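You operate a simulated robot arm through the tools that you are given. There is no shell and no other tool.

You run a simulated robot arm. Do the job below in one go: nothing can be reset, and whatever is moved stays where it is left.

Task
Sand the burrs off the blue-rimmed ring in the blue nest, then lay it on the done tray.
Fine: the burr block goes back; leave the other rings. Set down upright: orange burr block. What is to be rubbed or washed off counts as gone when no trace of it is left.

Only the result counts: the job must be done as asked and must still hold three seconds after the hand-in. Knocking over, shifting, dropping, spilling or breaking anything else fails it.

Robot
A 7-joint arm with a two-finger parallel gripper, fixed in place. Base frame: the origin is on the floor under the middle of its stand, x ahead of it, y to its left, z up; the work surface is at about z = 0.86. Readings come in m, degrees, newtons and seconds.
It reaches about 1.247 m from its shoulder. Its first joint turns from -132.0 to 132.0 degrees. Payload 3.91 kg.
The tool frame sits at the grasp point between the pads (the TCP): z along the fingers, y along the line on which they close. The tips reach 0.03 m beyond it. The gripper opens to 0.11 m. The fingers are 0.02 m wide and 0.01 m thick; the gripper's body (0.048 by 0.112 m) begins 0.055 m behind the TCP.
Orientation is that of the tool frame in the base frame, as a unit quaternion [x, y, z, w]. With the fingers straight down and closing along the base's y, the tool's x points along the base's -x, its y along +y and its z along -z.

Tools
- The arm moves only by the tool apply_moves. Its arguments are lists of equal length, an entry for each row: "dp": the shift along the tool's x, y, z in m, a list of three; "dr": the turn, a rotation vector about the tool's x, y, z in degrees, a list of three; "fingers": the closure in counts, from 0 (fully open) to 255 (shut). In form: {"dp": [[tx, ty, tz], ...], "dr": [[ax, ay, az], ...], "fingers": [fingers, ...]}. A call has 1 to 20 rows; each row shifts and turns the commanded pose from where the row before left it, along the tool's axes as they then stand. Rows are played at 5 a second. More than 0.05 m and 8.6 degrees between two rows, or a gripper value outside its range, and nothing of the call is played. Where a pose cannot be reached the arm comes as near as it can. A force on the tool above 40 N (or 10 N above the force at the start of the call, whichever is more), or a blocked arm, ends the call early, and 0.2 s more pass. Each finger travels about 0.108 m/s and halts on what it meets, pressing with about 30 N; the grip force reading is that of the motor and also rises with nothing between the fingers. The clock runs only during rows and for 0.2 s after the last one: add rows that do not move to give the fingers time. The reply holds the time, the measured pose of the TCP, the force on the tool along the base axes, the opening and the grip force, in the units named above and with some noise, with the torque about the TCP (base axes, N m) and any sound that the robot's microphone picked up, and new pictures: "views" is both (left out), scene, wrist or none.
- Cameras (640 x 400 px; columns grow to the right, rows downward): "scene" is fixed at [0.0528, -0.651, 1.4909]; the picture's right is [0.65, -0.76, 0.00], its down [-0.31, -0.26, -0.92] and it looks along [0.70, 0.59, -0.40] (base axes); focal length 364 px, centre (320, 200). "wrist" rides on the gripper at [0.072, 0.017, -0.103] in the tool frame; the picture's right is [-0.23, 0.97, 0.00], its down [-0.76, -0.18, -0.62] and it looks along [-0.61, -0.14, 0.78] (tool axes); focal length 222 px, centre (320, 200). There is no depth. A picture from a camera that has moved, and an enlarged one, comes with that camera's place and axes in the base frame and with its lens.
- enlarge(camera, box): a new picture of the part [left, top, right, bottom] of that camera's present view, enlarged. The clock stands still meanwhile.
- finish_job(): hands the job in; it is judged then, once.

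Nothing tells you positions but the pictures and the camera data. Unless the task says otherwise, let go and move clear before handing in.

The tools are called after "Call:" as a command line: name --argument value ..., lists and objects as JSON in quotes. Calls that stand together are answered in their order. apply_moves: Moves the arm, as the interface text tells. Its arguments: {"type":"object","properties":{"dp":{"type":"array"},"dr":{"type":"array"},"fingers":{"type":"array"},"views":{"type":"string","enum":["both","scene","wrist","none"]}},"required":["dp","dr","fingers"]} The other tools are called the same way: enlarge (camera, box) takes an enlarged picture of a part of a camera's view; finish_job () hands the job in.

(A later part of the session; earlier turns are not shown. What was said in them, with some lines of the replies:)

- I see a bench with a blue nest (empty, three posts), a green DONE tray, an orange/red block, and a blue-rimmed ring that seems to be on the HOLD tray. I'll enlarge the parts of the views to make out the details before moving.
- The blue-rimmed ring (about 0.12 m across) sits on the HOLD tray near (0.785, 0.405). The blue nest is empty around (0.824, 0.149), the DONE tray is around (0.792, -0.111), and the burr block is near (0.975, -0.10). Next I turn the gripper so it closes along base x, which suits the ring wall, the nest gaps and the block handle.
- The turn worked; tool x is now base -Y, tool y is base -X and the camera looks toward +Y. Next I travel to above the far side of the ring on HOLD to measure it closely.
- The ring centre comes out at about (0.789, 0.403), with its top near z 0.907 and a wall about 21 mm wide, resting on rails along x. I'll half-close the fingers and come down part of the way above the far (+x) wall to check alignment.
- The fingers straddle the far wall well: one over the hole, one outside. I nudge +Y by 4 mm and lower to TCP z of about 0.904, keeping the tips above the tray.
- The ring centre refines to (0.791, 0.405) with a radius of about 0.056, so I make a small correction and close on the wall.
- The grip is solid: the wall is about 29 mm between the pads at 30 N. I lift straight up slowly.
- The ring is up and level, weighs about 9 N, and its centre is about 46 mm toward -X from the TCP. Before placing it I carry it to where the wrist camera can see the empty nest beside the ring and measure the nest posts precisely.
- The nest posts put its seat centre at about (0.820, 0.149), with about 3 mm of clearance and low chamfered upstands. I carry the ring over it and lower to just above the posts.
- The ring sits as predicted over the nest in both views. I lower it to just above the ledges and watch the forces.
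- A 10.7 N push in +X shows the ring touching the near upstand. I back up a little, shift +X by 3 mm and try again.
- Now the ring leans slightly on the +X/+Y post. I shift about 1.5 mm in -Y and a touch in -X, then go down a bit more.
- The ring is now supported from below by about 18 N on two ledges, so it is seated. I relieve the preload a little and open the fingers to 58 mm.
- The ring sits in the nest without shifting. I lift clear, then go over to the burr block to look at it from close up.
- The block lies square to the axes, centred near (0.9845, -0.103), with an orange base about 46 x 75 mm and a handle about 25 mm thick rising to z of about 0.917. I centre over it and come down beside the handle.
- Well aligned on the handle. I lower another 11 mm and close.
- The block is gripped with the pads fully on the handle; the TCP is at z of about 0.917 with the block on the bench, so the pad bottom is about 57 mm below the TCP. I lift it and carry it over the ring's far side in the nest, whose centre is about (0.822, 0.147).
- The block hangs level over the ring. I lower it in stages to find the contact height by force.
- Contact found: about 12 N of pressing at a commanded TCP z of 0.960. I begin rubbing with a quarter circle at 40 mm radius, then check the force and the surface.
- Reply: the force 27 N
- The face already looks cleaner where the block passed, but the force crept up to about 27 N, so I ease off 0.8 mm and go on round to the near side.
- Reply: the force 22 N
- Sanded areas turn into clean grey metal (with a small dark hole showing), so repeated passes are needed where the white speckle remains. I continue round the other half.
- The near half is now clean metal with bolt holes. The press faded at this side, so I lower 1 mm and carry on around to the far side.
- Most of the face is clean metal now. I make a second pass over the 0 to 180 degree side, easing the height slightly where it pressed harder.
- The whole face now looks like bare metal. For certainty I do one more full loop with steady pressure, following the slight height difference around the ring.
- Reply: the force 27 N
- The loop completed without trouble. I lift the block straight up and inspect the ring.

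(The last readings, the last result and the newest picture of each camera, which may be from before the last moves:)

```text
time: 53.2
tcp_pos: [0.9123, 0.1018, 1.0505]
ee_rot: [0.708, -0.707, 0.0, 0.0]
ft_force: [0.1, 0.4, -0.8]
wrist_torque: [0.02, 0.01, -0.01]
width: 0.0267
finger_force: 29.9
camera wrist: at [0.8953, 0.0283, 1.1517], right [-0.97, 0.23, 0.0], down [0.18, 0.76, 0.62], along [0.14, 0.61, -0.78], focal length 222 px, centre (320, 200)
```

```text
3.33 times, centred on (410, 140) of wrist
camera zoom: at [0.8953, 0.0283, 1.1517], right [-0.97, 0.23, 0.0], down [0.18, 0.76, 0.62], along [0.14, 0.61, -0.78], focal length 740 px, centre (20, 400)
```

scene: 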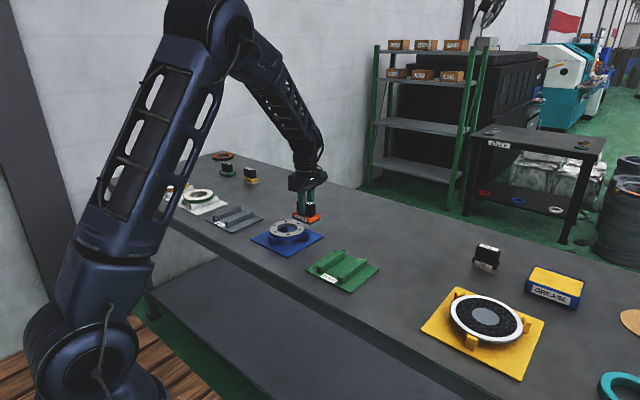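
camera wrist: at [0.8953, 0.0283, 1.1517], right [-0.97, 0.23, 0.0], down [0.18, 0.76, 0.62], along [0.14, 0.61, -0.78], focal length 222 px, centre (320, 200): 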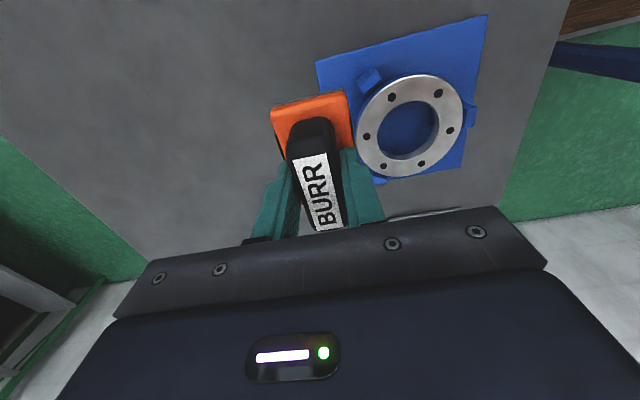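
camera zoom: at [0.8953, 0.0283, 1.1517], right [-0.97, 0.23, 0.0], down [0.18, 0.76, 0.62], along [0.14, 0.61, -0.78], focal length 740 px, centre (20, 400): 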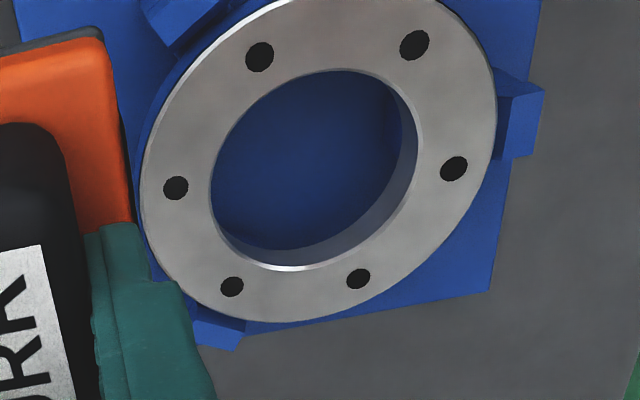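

The ring is clean all over with no trace of burrs. Now I take the block back to its original spot, cmd (0.986, -0.102), stopping just above the bench.

Call:
apply_moves --dp '[[0.03395, -0.0124, 0], [0.03395, -0.0124, 0], [0.03395, -0.0124, 0], [0.03395, -0.0124, 0], [0.03395, -0.0124, 0], [0.03395, -0.0124, 0], [0, 0, 0], [0, 0, 0.03], [0, 0, 0.03], [0, 0, 0.03], [0, 0, 0.025], [0, 0, 0.01], [0, 0, 0], [0, 0, 0]]' --dr '[[0, 0, 0], [0, 0, 0], [0, 0, 0], [0, 0, 0], [0, 0, 0], [0, 0, 0], [0, 0, 0], [0, 0, 0], [0, 0, 0], [0, 0, 0], [0, 0, 0], [0, 0, 0], [0, 0, 0], [0, 0, 0]]' --fingers '[255, 255, 255, 255, 255, 255, 255, 255, 255, 255, 255, 255, 255, 255]'

Call:
enlarge --camera "scene" --box '[350, 200, 410, 250]'

Call:
enlarge --camera "wrist" --box '[220, 50, 420, 230]'

```text
time: 56.2
tcp_pos: [0.984, -0.1025, 0.9266]
ee_rot: [0.707, -0.707, 0.0, 0.0]
ft_force: [-0.2, -0.5, -1.9]
wrist_torque: [-0.02, 0.01, -0.02]
width: 0.0265
finger_force: 29.8
camera wrist: at [0.9666, -0.1756, 1.0278], right [-0.97, 0.23, 0.0], down [0.18, 0.76, 0.62], along [0.14, 0.61, -0.78], focal length 222 px, centre (320, 200)
```

scene: 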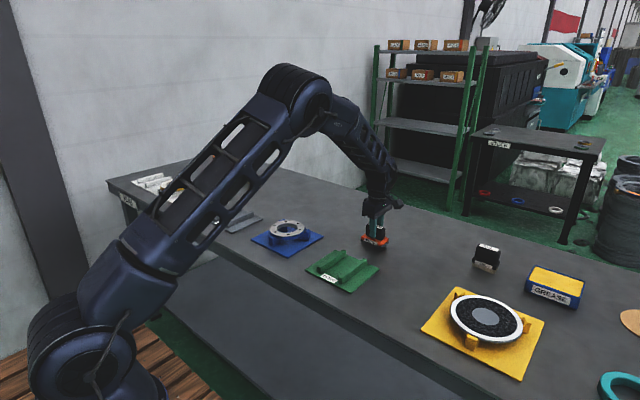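
wrist: 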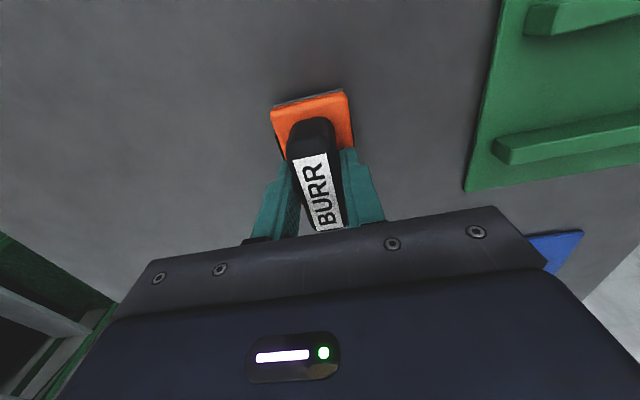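

```text
8.00 times, centred on (380, 225) of scene
camera zoom: at [0.0528, -0.651, 1.4909], right [0.65, -0.76, 0.0], down [-0.31, -0.26, -0.92], along [0.7, 0.59, -0.4], focal length 2915 px, centre (-160, 0)
```

zoom: 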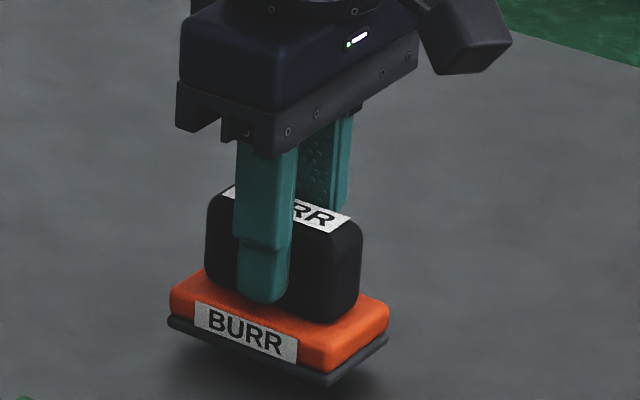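

```text
2.22 times, centred on (320, 140) of wrist
camera zoom: at [0.9666, -0.1756, 1.0278], right [-0.97, 0.23, 0.0], down [0.18, 0.76, 0.62], along [0.14, 0.61, -0.78], focal length 494 px, centre (320, 333)
```

zoom: 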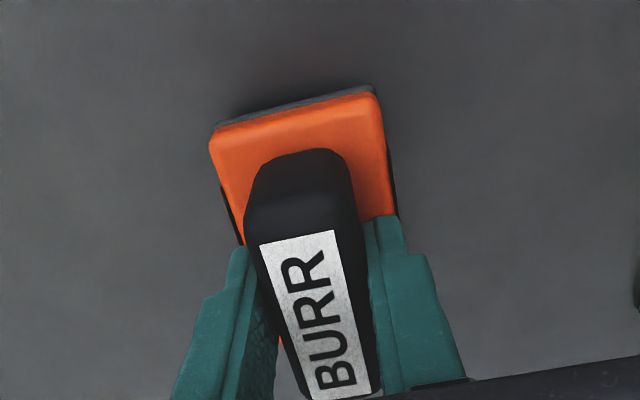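

The block has not slipped in the grip and hangs over its old spot. I lower the last 8-9 mm gently.

Call:
apply_moves --dp '[[0, 0, 0.004], [0, 0, 0.003], [0, 0, 0.001], [0, 0, 0], [0, 0, 0]]' --dr '[[0, 0, 0], [0, 0, 0], [0, 0, 0], [0, 0, 0], [0, 0, 0]]' --fingers '[255, 255, 255, 255, 255]' --views "none"

Call:
enlarge --camera "scene" --box '[350, 200, 410, 250]'

```text
time: 57.4
tcp_pos: [0.9852, -0.1039, 0.9186]
ee_rot: [-0.707, 0.707, 0.0, 0.0]
ft_force: [-0.2, -0.2, -1.9]
wrist_torque: [0.03, -0.01, 0.01]
width: 0.0265
finger_force: 30.0
```

```text
8.00 times, centred on (380, 225) of scene
camera zoom: at [0.0528, -0.651, 1.4909], right [0.65, -0.76, 0.0], down [-0.31, -0.26, -0.92], along [0.7, 0.59, -0.4], focal length 2915 px, centre (-160, 0)
```

zoom: 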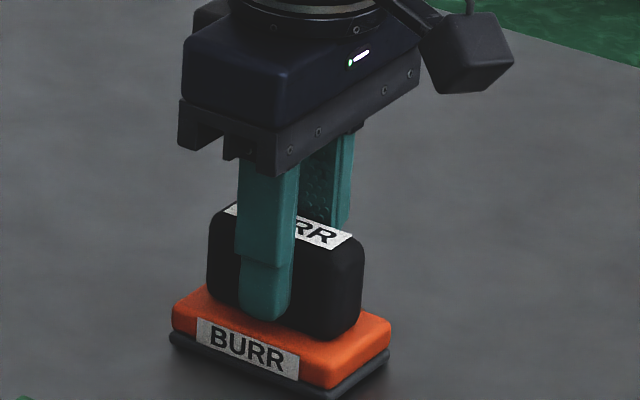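

Call:
apply_moves --dp '[[0, 0.001, 0], [0, 0, 0.0008], [0, 0, 0], [0, 0, 0]]' --dr '[[0, 0, 0], [0, 0, 0], [0, 0, 0], [0, 0, 0]]' --fingers '[255, 255, 255, 255]' --views "none"

```text
time: 58.4
tcp_pos: [0.9816, -0.1033, 0.9168]
ee_rot: [-0.707, 0.707, 0.0, 0.0]
ft_force: [-1.5, 0.1, -1.1]
wrist_torque: [0.0, 0.02, 0.0]
width: 0.0267
finger_force: 30.0
```

Call:
apply_moves --dp '[[0, 0, 0.0006], [0, 0, 0], [0, 0, 0]]' --dr '[[0, 0, 0], [0, 0, 0], [0, 0, 0]]' --fingers '[255, 255, 255]' --views "none"

```text
time: 59.2
tcp_pos: [0.9832, -0.1026, 0.9164]
ee_rot: [0.707, -0.707, 0.0, 0.0]
ft_force: [-0.1, -0.8, 5.0]
wrist_torque: [0.08, 0.08, -0.02]
width: 0.0265
finger_force: 30.2
```

Contact with the bench shows as about +6 N, so the block stands on it. I open the fingers and rise clear.

Call:
apply_moves --dp '[[0, 0, 0], [0, 0, 0], [0, 0, 0], [0, 0, 0], [0, 0, -0.01], [0, 0, -0.03], [0, 0, -0.04], [0, 0, -0.04], [0, 0, 0]]' --dr '[[0, 0, 0], [0, 0, 0], [0, 0, 0], [0, 0, 0], [0, 0, 0], [0, 0, 0], [0, 0, 0], [0, 0, 0], [0, 0, 0]]' --fingers '[160, 100, 90, 90, 90, 90, 90, 90, 90]'

Call:
enlarge --camera "scene" --box '[350, 200, 410, 250]'

Call:
enlarge --camera "wrist" --box '[220, 20, 460, 200]'

```text
time: 61.2
tcp_pos: [0.9849, -0.1016, 1.0381]
ee_rot: [-0.707, 0.708, 0.0, 0.0]
ft_force: [-0.4, -0.4, 0.6]
wrist_torque: [-0.01, 0.03, 0.02]
width: 0.0713
finger_force: 0.0
camera wrist: at [0.9678, -0.1759, 1.1396], right [-0.97, 0.23, 0.0], down [0.18, 0.76, 0.62], along [0.14, 0.61, -0.78], focal length 222 px, centre (320, 200)
```

scene: 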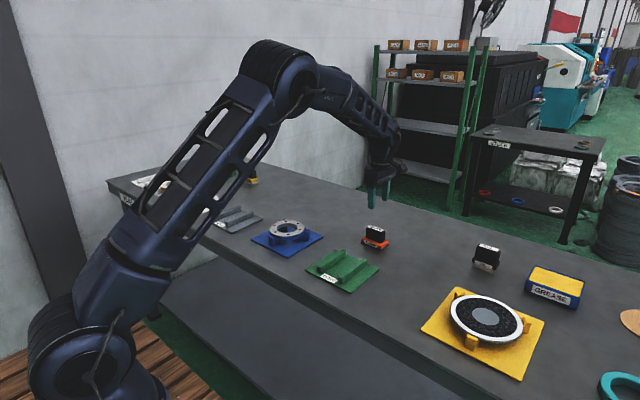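
wrist: 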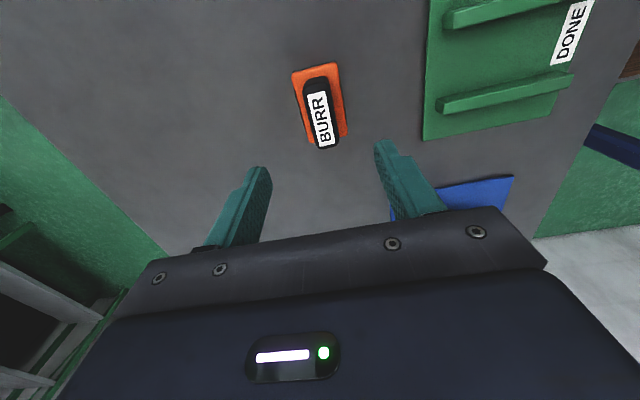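

```text
8.00 times, centred on (380, 225) of scene
camera zoom: at [0.0528, -0.651, 1.4909], right [0.65, -0.76, 0.0], down [-0.31, -0.26, -0.92], along [0.7, 0.59, -0.4], focal length 2915 px, centre (-160, 0)
```

zoom: 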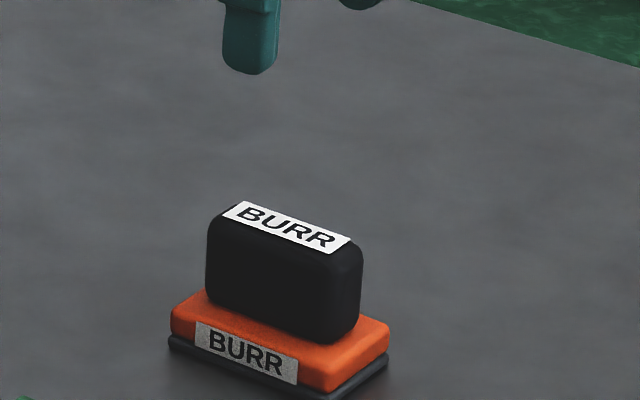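

```text
2.22 times, centred on (340, 110) of wrist
camera zoom: at [0.9678, -0.1759, 1.1396], right [-0.97, 0.23, 0.0], down [0.18, 0.76, 0.62], along [0.14, 0.61, -0.78], focal length 494 px, centre (276, 400)
```

zoom: 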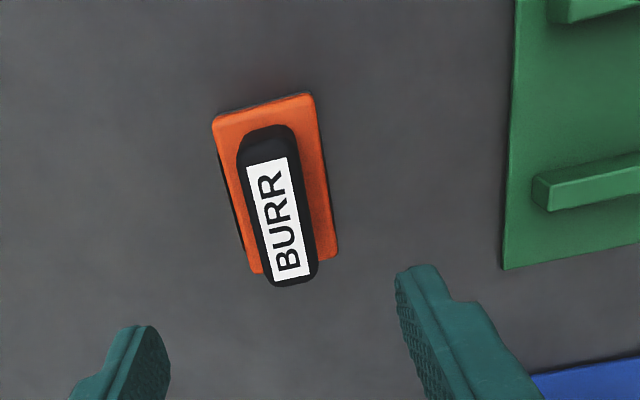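

The burr block is back in place and upright. Next I return over the ring with the fingers set to 58 mm and check alignment before gripping its far wall again.

Call:
apply_moves --dp '[[-0.03169, 0.01445, 0], [-0.03169, 0.01445, 0], [-0.03169, 0.01445, 0], [-0.03169, 0.01445, 0], [-0.03169, 0.01445, 0], [-0.03169, 0.01445, 0], [-0.03169, 0.01445, 0], [-0.03169, 0.01445, 0], [0, 0, 0.03], [0, 0, 0.03], [0, 0, 0], [0, 0, 0]]' --dr '[[0, 0, 0], [0, 0, 0], [0, 0, 0], [0, 0, 0], [0, 0, 0], [0, 0, 0], [0, 0, 0], [0, 0, 0], [0, 0, 0], [0, 0, 0], [0, 0, 0], [0, 0, 0]]' --fingers '[120, 120, 120, 120, 120, 120, 120, 120, 120, 120, 120, 120]'

Call:
enlarge --camera "wrist" --box '[220, 20, 540, 220]'

Call:
enlarge --camera "scene" --box '[250, 190, 330, 250]'

```text
time: 63.8
tcp_pos: [0.8685, 0.1501, 0.975]
ee_rot: [-0.707, 0.707, 0.0, -0.001]
ft_force: [-1.3, 0.0, -0.3]
wrist_torque: [0.01, 0.03, -0.02]
width: 0.0582
finger_force: 0.1
camera wrist: at [0.8521, 0.0762, 1.0775], right [-0.97, 0.23, 0.0], down [0.18, 0.76, 0.62], along [0.14, 0.61, -0.78], focal length 222 px, centre (320, 200)
```

scene: 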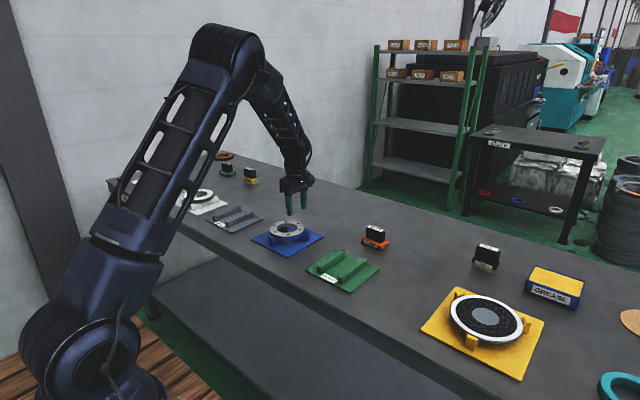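
wrist: 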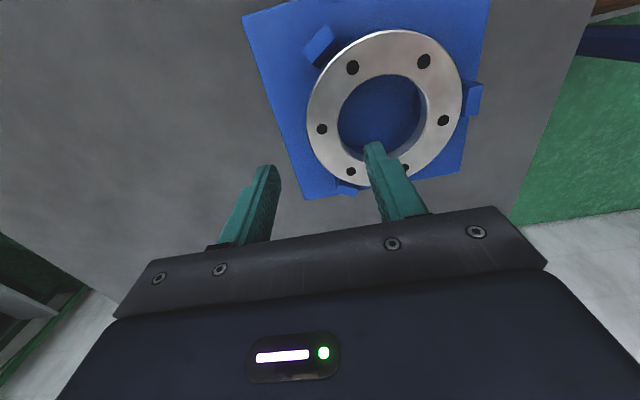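

```text
2.00 times, centred on (380, 120) of wrist
camera zoom: at [0.8521, 0.0762, 1.0775], right [-0.97, 0.23, 0.0], down [0.18, 0.76, 0.62], along [0.14, 0.61, -0.78], focal length 444 px, centre (200, 360)
```

zoom: 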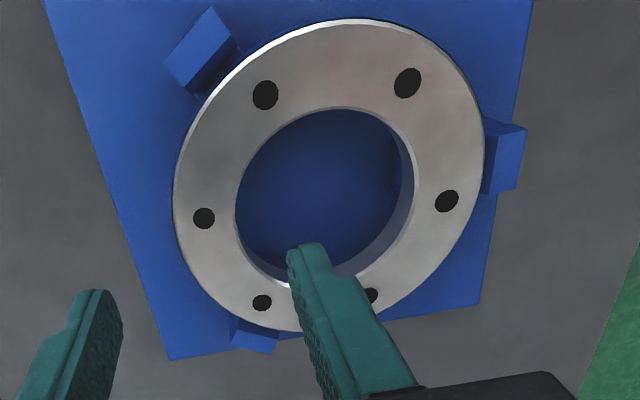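

```text
6.67 times, centred on (290, 220) of scene
camera zoom: at [0.0528, -0.651, 1.4909], right [0.65, -0.76, 0.0], down [-0.31, -0.26, -0.92], along [0.7, 0.59, -0.4], focal length 2429 px, centre (520, 67)
```

zoom: 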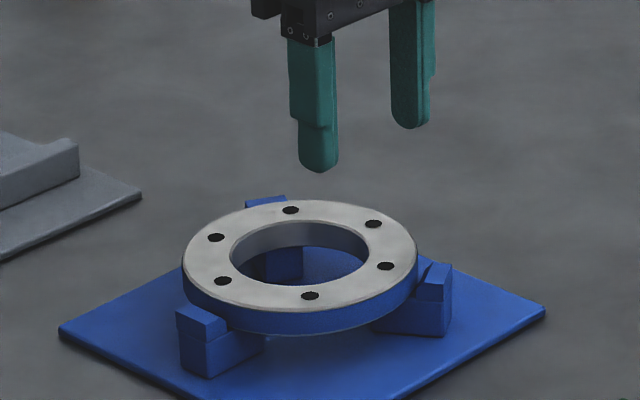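

The ring centre is now about (0.820, 0.147), only 1-2 mm from before. I correct for that, lower, and grip the far wall.

Call:
apply_moves --dp '[[0.003, 0.002, 0.02], [0, 0, 0.025], [0, 0, 0.016], [0, 0, 0.01], [0, 0, 0], [0, 0, 0]]' --dr '[[0, 0, 0], [0, 0, 0], [0, 0, 0], [0, 0, 0], [0, 0, 0], [0, 0, 0]]' --fingers '[120, 120, 120, 120, 120, 120]'

Call:
enlarge --camera "wrist" --box '[220, 20, 540, 220]'

```text
time: 65.2
tcp_pos: [0.8655, 0.1477, 0.9049]
ee_rot: [-0.707, 0.707, 0.0, -0.001]
ft_force: [-0.4, -0.4, -0.4]
wrist_torque: [0.02, 0.0, 0.03]
width: 0.0587
finger_force: 0.0
camera wrist: at [0.8492, 0.0738, 1.0073], right [-0.97, 0.23, 0.0], down [0.18, 0.76, 0.62], along [0.14, 0.61, -0.78], focal length 222 px, centre (320, 200)
```

scene: 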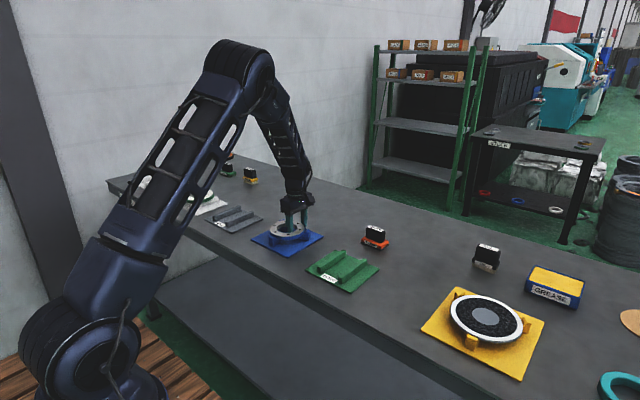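
wrist: 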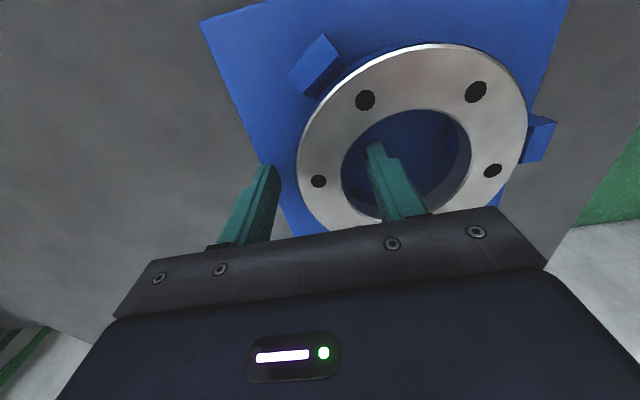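

```text
2.00 times, centred on (380, 120) of wrist
camera zoom: at [0.8492, 0.0738, 1.0073], right [-0.97, 0.23, 0.0], down [0.18, 0.76, 0.62], along [0.14, 0.61, -0.78], focal length 444 px, centre (200, 360)
```

zoom: 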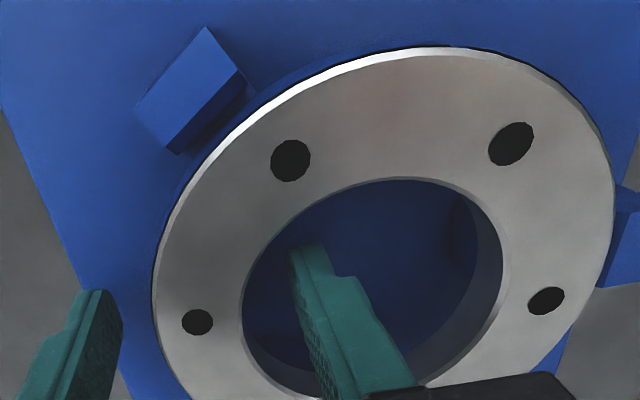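

Positioned with one finger in the hole and one outside. I close on the wall and then lift slowly out of the nest.

Call:
apply_moves --dp '[[0, 0, 0], [0, 0, 0], [0, 0, 0], [0, 0, 0]]' --dr '[[0, 0, 0], [0, 0, 0], [0, 0, 0], [0, 0, 0]]' --fingers '[255, 255, 255, 255]' --views "none"

Call:
enlarge --camera "wrist" --box '[220, 20, 540, 220]'

```text
time: 66.2
tcp_pos: [0.866, 0.1475, 0.9056]
ee_rot: [-0.707, 0.707, 0.0, -0.001]
ft_force: [-1.3, 2.8, -0.2]
wrist_torque: [0.13, 0.15, -0.19]
width: 0.0282
finger_force: 30.1
```

```text
2.00 times, centred on (380, 120) of wrist
camera zoom: at [0.8492, 0.0739, 1.0073], right [-0.97, 0.23, 0.0], down [0.18, 0.76, 0.62], along [0.14, 0.61, -0.78], focal length 444 px, centre (200, 360)
```

zoom: 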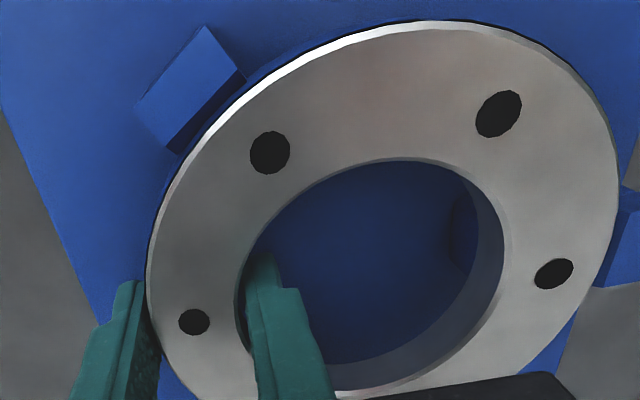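

Call:
enlarge --camera "scene" --box '[265, 205, 325, 245]'

Call:
enlarge --camera "wrist" --box '[180, 0, 580, 250]'

```text
10.00 times, centred on (295, 225) of scene
camera zoom: at [0.0528, -0.651, 1.4909], right [0.65, -0.76, 0.0], down [-0.31, -0.26, -0.92], along [0.7, 0.59, -0.4], focal length 3644 px, centre (570, -50)
```

zoom: 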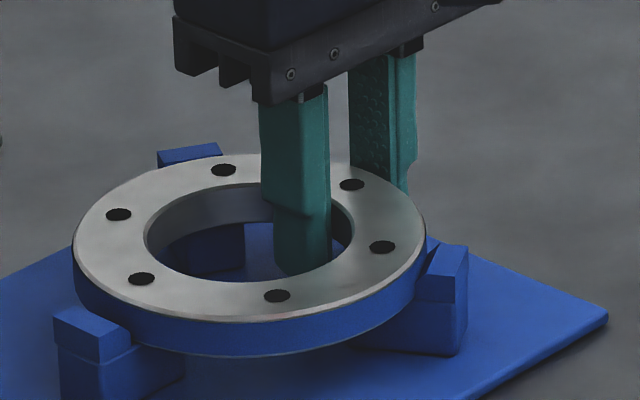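

```text
1.60 times, centred on (380, 125) of wrist
camera zoom: at [0.8492, 0.0739, 1.0073], right [-0.97, 0.23, 0.0], down [0.18, 0.76, 0.62], along [0.14, 0.61, -0.78], focal length 355 px, centre (224, 320)
```

zoom: 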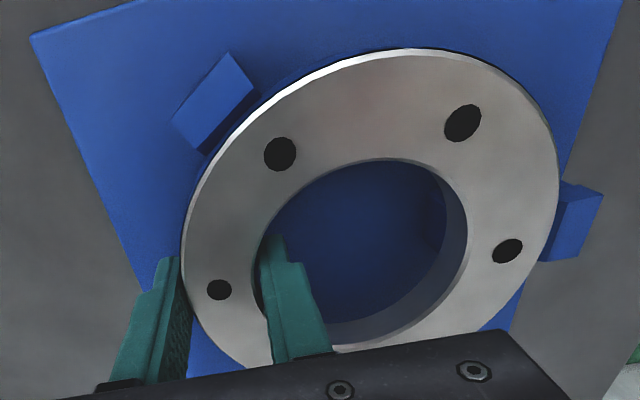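

The ring swivelled slightly in the pads on closing; its centre is at about (-46, -3) mm from the TCP, as with the first grip. I ease it 1.5 mm in +Y off the post and lift slowly.

Call:
apply_moves --dp '[[-0.0015, 0, 0], [0, 0, -0.003], [0, 0, -0.006], [0, 0, -0.01], [0, 0, -0.02], [0, 0, -0.03], [0, 0, -0.03], [0, 0, 0], [0, 0, 0]]' --dr '[[0, 0, 0], [0, 0, 0], [0, 0, 0], [0, 0, 0], [0, 0, 0], [0, 0, 0], [0, 0, 0], [0, 0, 0], [0, 0, 0]]' --fingers '[255, 255, 255, 255, 255, 255, 255, 255, 255]'

Call:
enlarge --camera "scene" --box '[250, 180, 330, 250]'

```text
time: 68.2
tcp_pos: [0.8669, 0.1475, 1.0027]
ee_rot: [0.707, -0.707, 0.0, 0.0]
ft_force: [-0.7, 0.2, -7.8]
wrist_torque: [0.05, -0.42, 0.03]
width: 0.0282
finger_force: 29.6
camera wrist: at [0.8494, 0.0747, 1.1066], right [-0.97, 0.23, 0.0], down [0.18, 0.76, 0.62], along [0.14, 0.61, -0.78], focal length 222 px, centre (320, 200)
```

scene: 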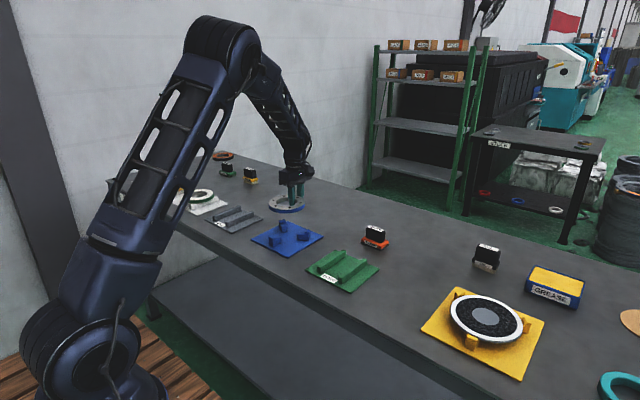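
wrist: 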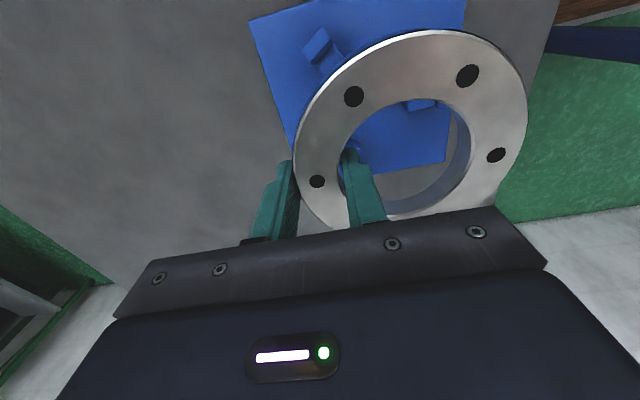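

```text
5.71 times, centred on (290, 215) of scene
camera zoom: at [0.0528, -0.651, 1.4909], right [0.65, -0.76, 0.0], down [-0.31, -0.26, -0.92], along [0.7, 0.59, -0.4], focal length 2082 px, centre (491, 114)
```

zoom: 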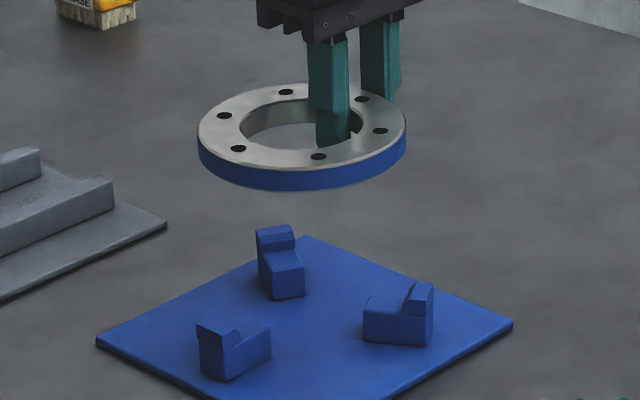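

The ring is out of the nest and the nest has not moved. I carry it to the DONE tray, aiming for a ring centre at (0.791, -0.111), and stop above the rails to check.

Call:
apply_moves --dp '[[0.03664, 0.0042, 0], [0.03664, 0.0042, 0], [0.03664, 0.0042, 0], [0.03664, 0.0042, 0], [0.03664, 0.0042, 0], [0.03664, 0.0042, 0], [0.03664, 0.0042, 0], [0, 0, 0], [0, 0, 0.02], [0, 0, 0.02], [0, 0, 0.015], [0, 0, 0], [0, 0, 0]]' --dr '[[0, 0, 0], [0, 0, 0], [0, 0, 0], [0, 0, 0], [0, 0, 0], [0, 0, 0], [0, 0, 0], [0, 0, 0], [0, 0, 0], [0, 0, 0], [0, 0, 0], [0, 0, 0], [0, 0, 0]]' --fingers '[255, 255, 255, 255, 255, 255, 255, 255, 255, 255, 255, 255, 255]'

Call:
enlarge --camera "scene" --box '[290, 210, 400, 300]'

Call:
enlarge --camera "wrist" --box '[180, 0, 580, 250]'

```text
time: 71.0
tcp_pos: [0.8382, -0.1071, 0.9497]
ee_rot: [-0.707, 0.707, -0.001, 0.001]
ft_force: [-0.5, 0.7, -8.5]
wrist_torque: [0.03, -0.38, 0.0]
width: 0.0283
finger_force: 29.2
camera wrist: at [0.8203, -0.1809, 1.0511], right [-0.97, 0.23, 0.0], down [0.18, 0.76, 0.62], along [0.14, 0.61, -0.78], focal length 222 px, centre (320, 200)
```

scene: 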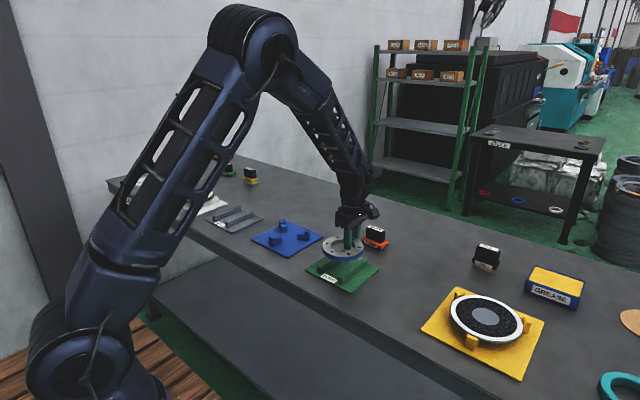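
wrist: 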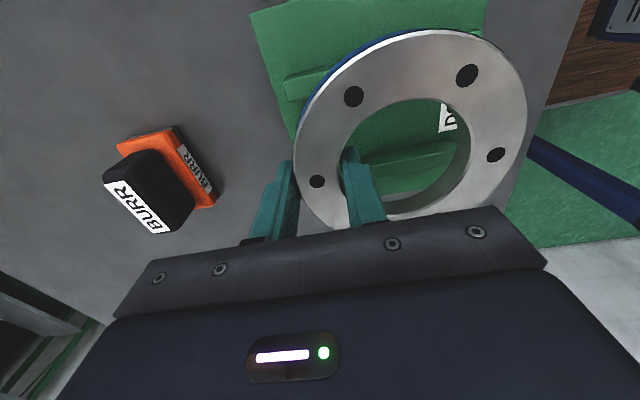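

```text
4.44 times, centred on (345, 255) of scene
camera zoom: at [0.0528, -0.651, 1.4909], right [0.65, -0.76, 0.0], down [-0.31, -0.26, -0.92], along [0.7, 0.59, -0.4], focal length 1619 px, centre (209, -44)
```

zoom: 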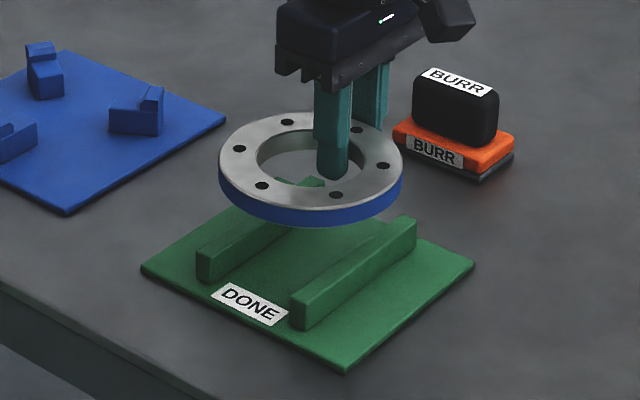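

```text
1.60 times, centred on (380, 125) of wrist
camera zoom: at [0.8203, -0.1809, 1.0511], right [-0.97, 0.23, 0.0], down [0.18, 0.76, 0.62], along [0.14, 0.61, -0.78], focal length 355 px, centre (224, 320)
```

zoom: 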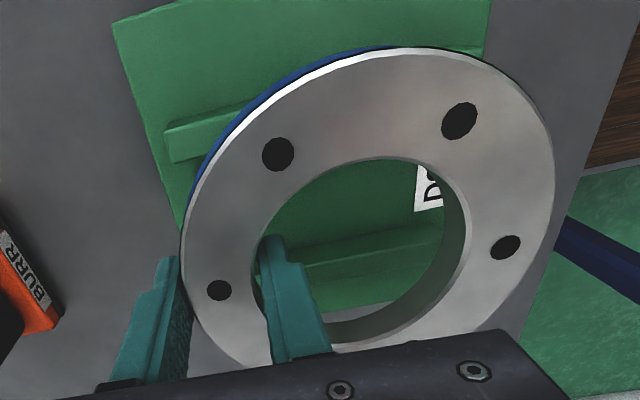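

Ring and rails line up in both views. I lower to about 8 mm above the rails, then approach in small steps.

Call:
apply_moves --dp '[[0, 0, 0.015], [0, 0, 0.012], [0, 0, 0.008], [0, 0, 0.004], [0, 0, 0], [0, 0, 0]]' --dr '[[0, 0, 0], [0, 0, 0], [0, 0, 0], [0, 0, 0], [0, 0, 0], [0, 0, 0]]' --fingers '[255, 255, 255, 255, 255, 255]' --views "none"

Call:
enlarge --camera "scene" --box '[290, 220, 390, 295]'

```text
time: 72.4
tcp_pos: [0.8374, -0.1077, 0.9095]
ee_rot: [-0.707, 0.707, 0.0, 0.0]
ft_force: [0.3, -0.5, -8.4]
wrist_torque: [0.04, -0.42, 0.02]
width: 0.0284
finger_force: 29.3
```

```text
5.33 times, centred on (340, 258) of scene
camera zoom: at [0.0528, -0.651, 1.4909], right [0.65, -0.76, 0.0], down [-0.31, -0.26, -0.92], along [0.7, 0.59, -0.4], focal length 1943 px, centre (213, -107)
```

zoom: 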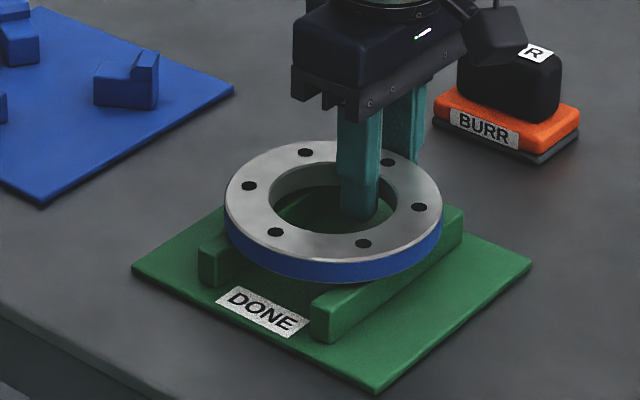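

Call:
apply_moves --dp '[[0, 0, 0.002], [0, 0, 0], [0, 0, 0]]' --dr '[[0, 0, 0], [0, 0, 0], [0, 0, 0]]' --fingers '[255, 255, 255]' --views "none"

```text
time: 73.2
tcp_pos: [0.8375, -0.1074, 0.908]
ee_rot: [0.708, -0.707, 0.0, 0.0]
ft_force: [0.1, -0.3, -8.6]
wrist_torque: [0.01, -0.41, 0.01]
width: 0.0282
finger_force: 30.4
```

Call:
apply_moves --dp '[[0, 0, 0.0015], [0, 0, 0], [0, 0, 0]]' --dr '[[0, 0, 0], [0, 0, 0], [0, 0, 0]]' --fingers '[255, 255, 255]' --views "none"

```text
time: 74.0
tcp_pos: [0.836, -0.1075, 0.9063]
ee_rot: [0.707, -0.707, 0.0, 0.0]
ft_force: [-0.5, 0.1, -7.9]
wrist_torque: [0.0, -0.38, -0.01]
width: 0.0282
finger_force: 30.0
```

Call:
apply_moves --dp '[[0, 0, 0.001], [0, 0, 0], [0, 0, 0]]' --dr '[[0, 0, 0], [0, 0, 0], [0, 0, 0]]' --fingers '[255, 255, 255]' --views "none"

```text
time: 74.8
tcp_pos: [0.8364, -0.1089, 0.9059]
ee_rot: [0.707, -0.707, 0.0, 0.0]
ft_force: [1.4, -0.4, -3.6]
wrist_torque: [-0.09, 0.09, -0.05]
width: 0.0281
finger_force: 29.8
```

Call:
apply_moves --dp '[[0, 0, 0.0006], [0, 0, 0], [0, 0, 0]]' --dr '[[0, 0, 0], [0, 0, 0], [0, 0, 0]]' --fingers '[255, 255, 255]' --views "none"

```text
time: 75.6
tcp_pos: [0.8361, -0.1077, 0.9051]
ee_rot: [-0.707, 0.707, 0.001, 0.0]
ft_force: [4.8, 2.1, 2.3]
wrist_torque: [-0.19, -0.01, -0.04]
width: 0.0279
finger_force: 29.9
```

The rails now carry more than the ring's weight. I open the fingers and check that the ring rests level on both rails.

Call:
apply_moves --dp '[[0, 0, 0], [0, 0, 0], [0, 0, 0], [0, 0, 0], [0, 0, 0]]' --dr '[[0, 0, 0], [0, 0, 0], [0, 0, 0], [0, 0, 0], [0, 0, 0]]' --fingers '[180, 140, 125, 120, 120]'

Call:
enlarge --camera "scene" --box '[290, 220, 390, 295]'

Call:
enlarge --camera "wrist" --box '[180, 0, 580, 250]'

```text
time: 76.8
tcp_pos: [0.8353, -0.108, 0.9049]
ee_rot: [0.707, -0.707, 0.0, 0.0]
ft_force: [0.5, -0.7, -0.3]
wrist_torque: [-0.01, -0.01, 0.02]
width: 0.0584
finger_force: 0.1
camera wrist: at [0.8191, -0.1808, 1.0074], right [-0.97, 0.23, 0.0], down [0.18, 0.76, 0.62], along [0.14, 0.61, -0.78], focal length 222 px, centre (320, 200)
```

scene: 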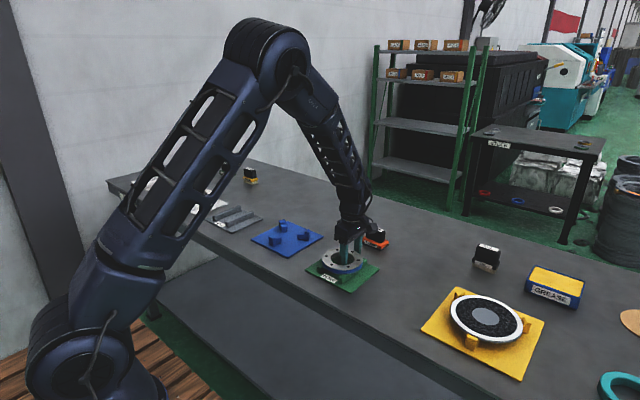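
wrist: 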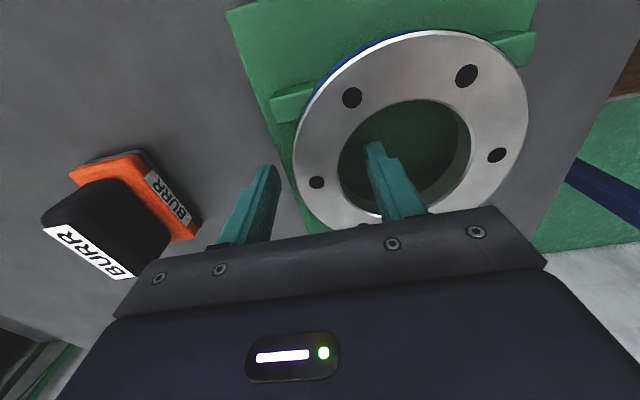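

```text
5.33 times, centred on (340, 258) of scene
camera zoom: at [0.0528, -0.651, 1.4909], right [0.65, -0.76, 0.0], down [-0.31, -0.26, -0.92], along [0.7, 0.59, -0.4], focal length 1943 px, centre (213, -107)
```

zoom: 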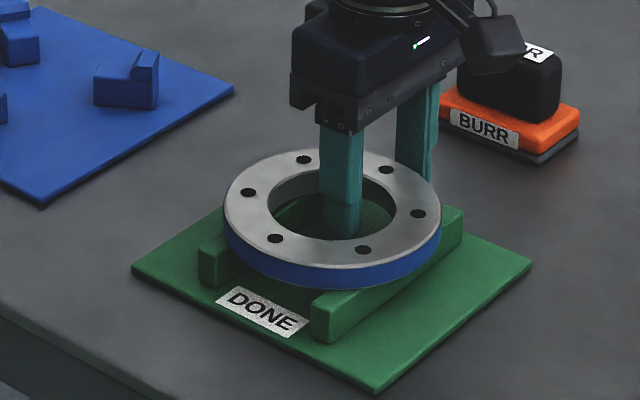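

```text
1.60 times, centred on (380, 125) of wrist
camera zoom: at [0.8191, -0.1808, 1.0074], right [-0.97, 0.23, 0.0], down [0.18, 0.76, 0.62], along [0.14, 0.61, -0.78], focal length 355 px, centre (224, 320)
```

zoom: 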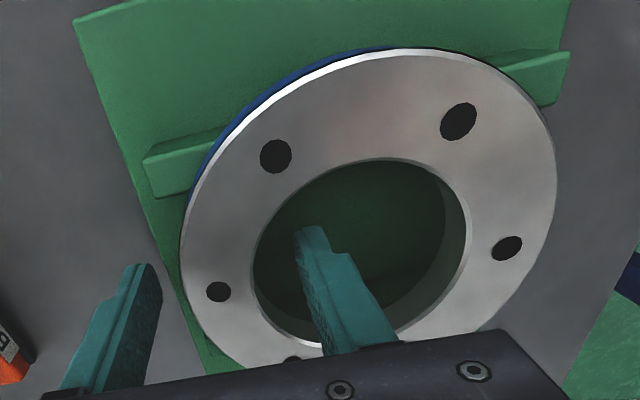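

The ring rests on both rails and the fingers are clear on each side. I rise straight up and back away to look at the whole scene.

Call:
apply_moves --dp '[[0, 0, -0.01], [0, 0, -0.03], [0, 0, -0.04], [0, 0, -0.04], [0, 0, -0.04], [0, 0, -0.04], [0, 0.04, 0], [0, 0.04, 0], [0, 0.03, 0], [0, 0, 0], [0, 0, 0]]' --dr '[[0, 0, 0], [0, 0, 0], [0, 0, 0], [0, 0, 0], [0, 0, 0], [0, 0, 0], [0, 0, 0], [0, 0, 0], [0, 0, 0], [0, 0, 0], [0, 0, 0]]' --fingers '[120, 120, 120, 120, 120, 120, 120, 120, 120, 120, 120]'

Call:
enlarge --camera "scene" --box '[290, 210, 400, 295]'

Call:
enlarge --camera "scene" --box '[315, 235, 370, 275]'

Call:
enlarge --camera "scene" --box '[110, 140, 330, 260]'

```text
time: 79.2
tcp_pos: [0.7272, -0.1063, 1.1043]
ee_rot: [-0.707, 0.707, 0.0, 0.0]
ft_force: [0.8, -0.8, -0.5]
wrist_torque: [-0.01, -0.02, 0.01]
width: 0.0581
finger_force: 0.1
camera wrist: at [0.7097, -0.1786, 1.2059], right [-0.97, 0.23, 0.0], down [0.18, 0.76, 0.62], along [0.14, 0.61, -0.78], focal length 222 px, centre (320, 200)
```

scene: 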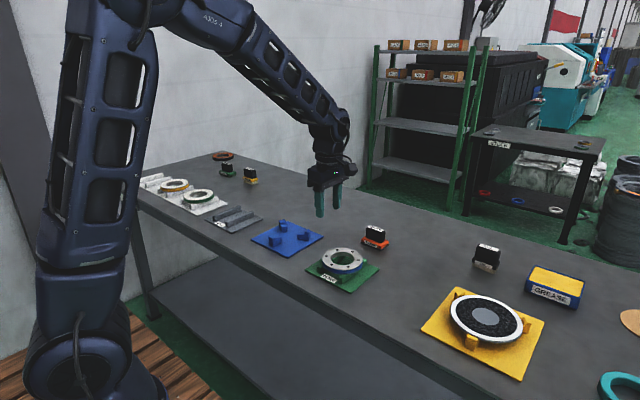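
wrist: 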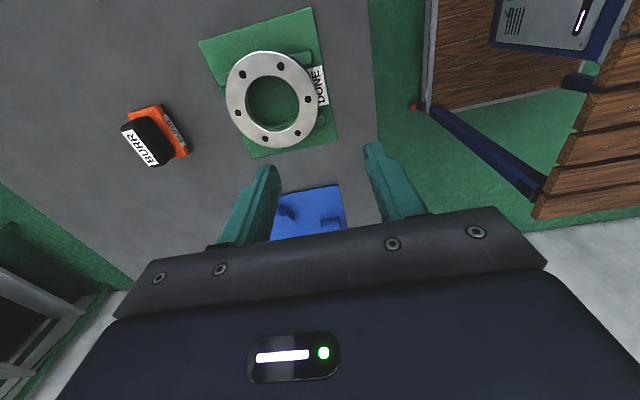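

```text
4.71 times, centred on (345, 252) of scene
camera zoom: at [0.0528, -0.651, 1.4909], right [0.65, -0.76, 0.0], down [-0.31, -0.26, -0.92], along [0.7, 0.59, -0.4], focal length 1715 px, centre (202, -47)
```

zoom: 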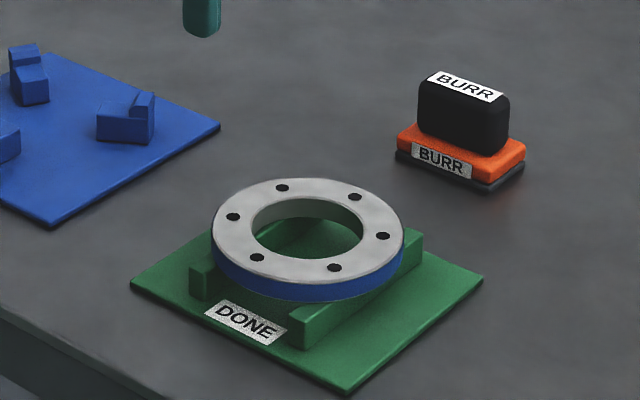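

```text
10.00 times, centred on (342, 255) of scene
camera zoom: at [0.0528, -0.651, 1.4909], right [0.65, -0.76, 0.0], down [-0.31, -0.26, -0.92], along [0.7, 0.59, -0.4], focal length 3644 px, centre (95, -350)
```

zoom: 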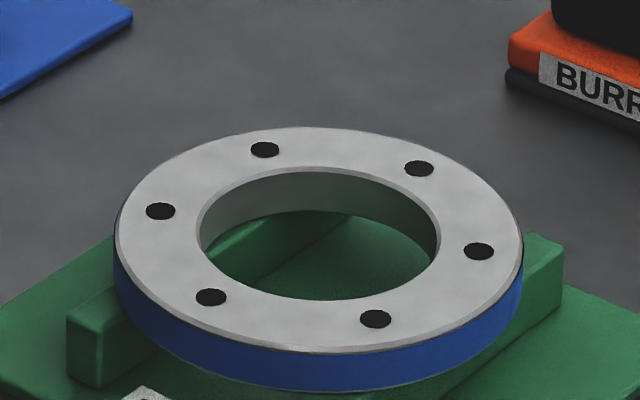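

```text
2.91 times, centred on (220, 200) of scene
camera zoom: at [0.0528, -0.651, 1.4909], right [0.65, -0.76, 0.0], down [-0.31, -0.26, -0.92], along [0.7, 0.59, -0.4], focal length 1060 px, centre (611, 200)
```

zoom: 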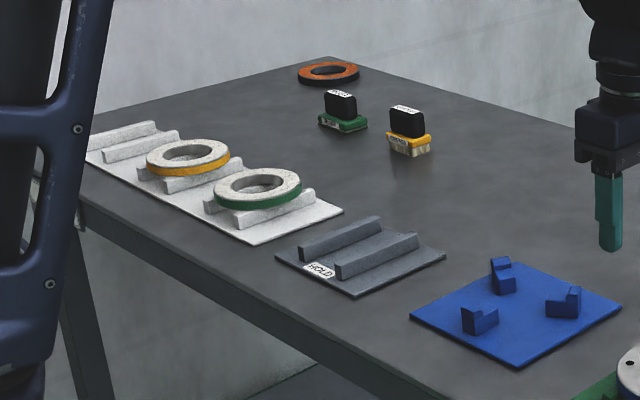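

Call:
enlarge --camera "wrist" --box '[210, 30, 340, 165]'

```text
2.96 times, centred on (275, 98) of wrist
camera zoom: at [0.7097, -0.1786, 1.2059], right [-0.97, 0.23, 0.0], down [0.18, 0.76, 0.62], along [0.14, 0.61, -0.78], focal length 658 px, centre (453, 504)
```

zoom: 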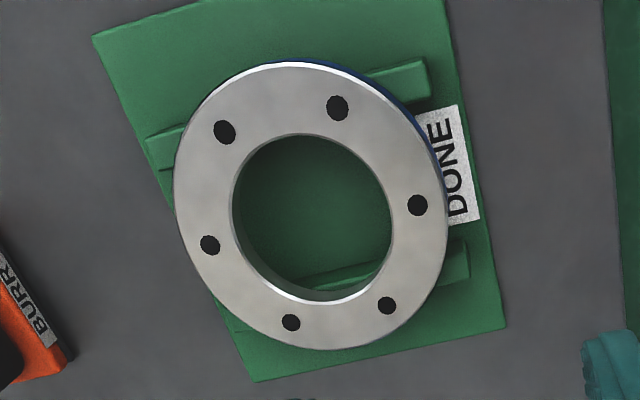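

The blue-rimmed ring lies clean and level on the DONE tray, the burr block stands upright in its original place, and the other rings and trays are untouched. The gripper is clear, so I hand in.

Call:
finish_job

```text
The job is handed in.
```

I sanded the burrs off the blue-rimmed ring in the blue nest, and the ring is now on the done tray. I've handed the job in, but no verdict has come back.

- **Ring:** It was on the HOLD tray at the start, so I moved it into the blue nest first. After two passes around the top face and one more full loop, both cameras showed bare metal with no trace of burrs. I didn't see the underside. It rests level on both rails of the done tray.
- **Burr block:** It stands upright where I picked it up, matching its earlier position to within about 1 mm in the camera view.
- **Everything else:** I didn't touch the other rings. The nest showed no shift in the pictures. While lowering the ring I brushed two of the nest's posts, with about 11 N at most, and corrected each time.

The gripper was open and clear of everything when I handed in.
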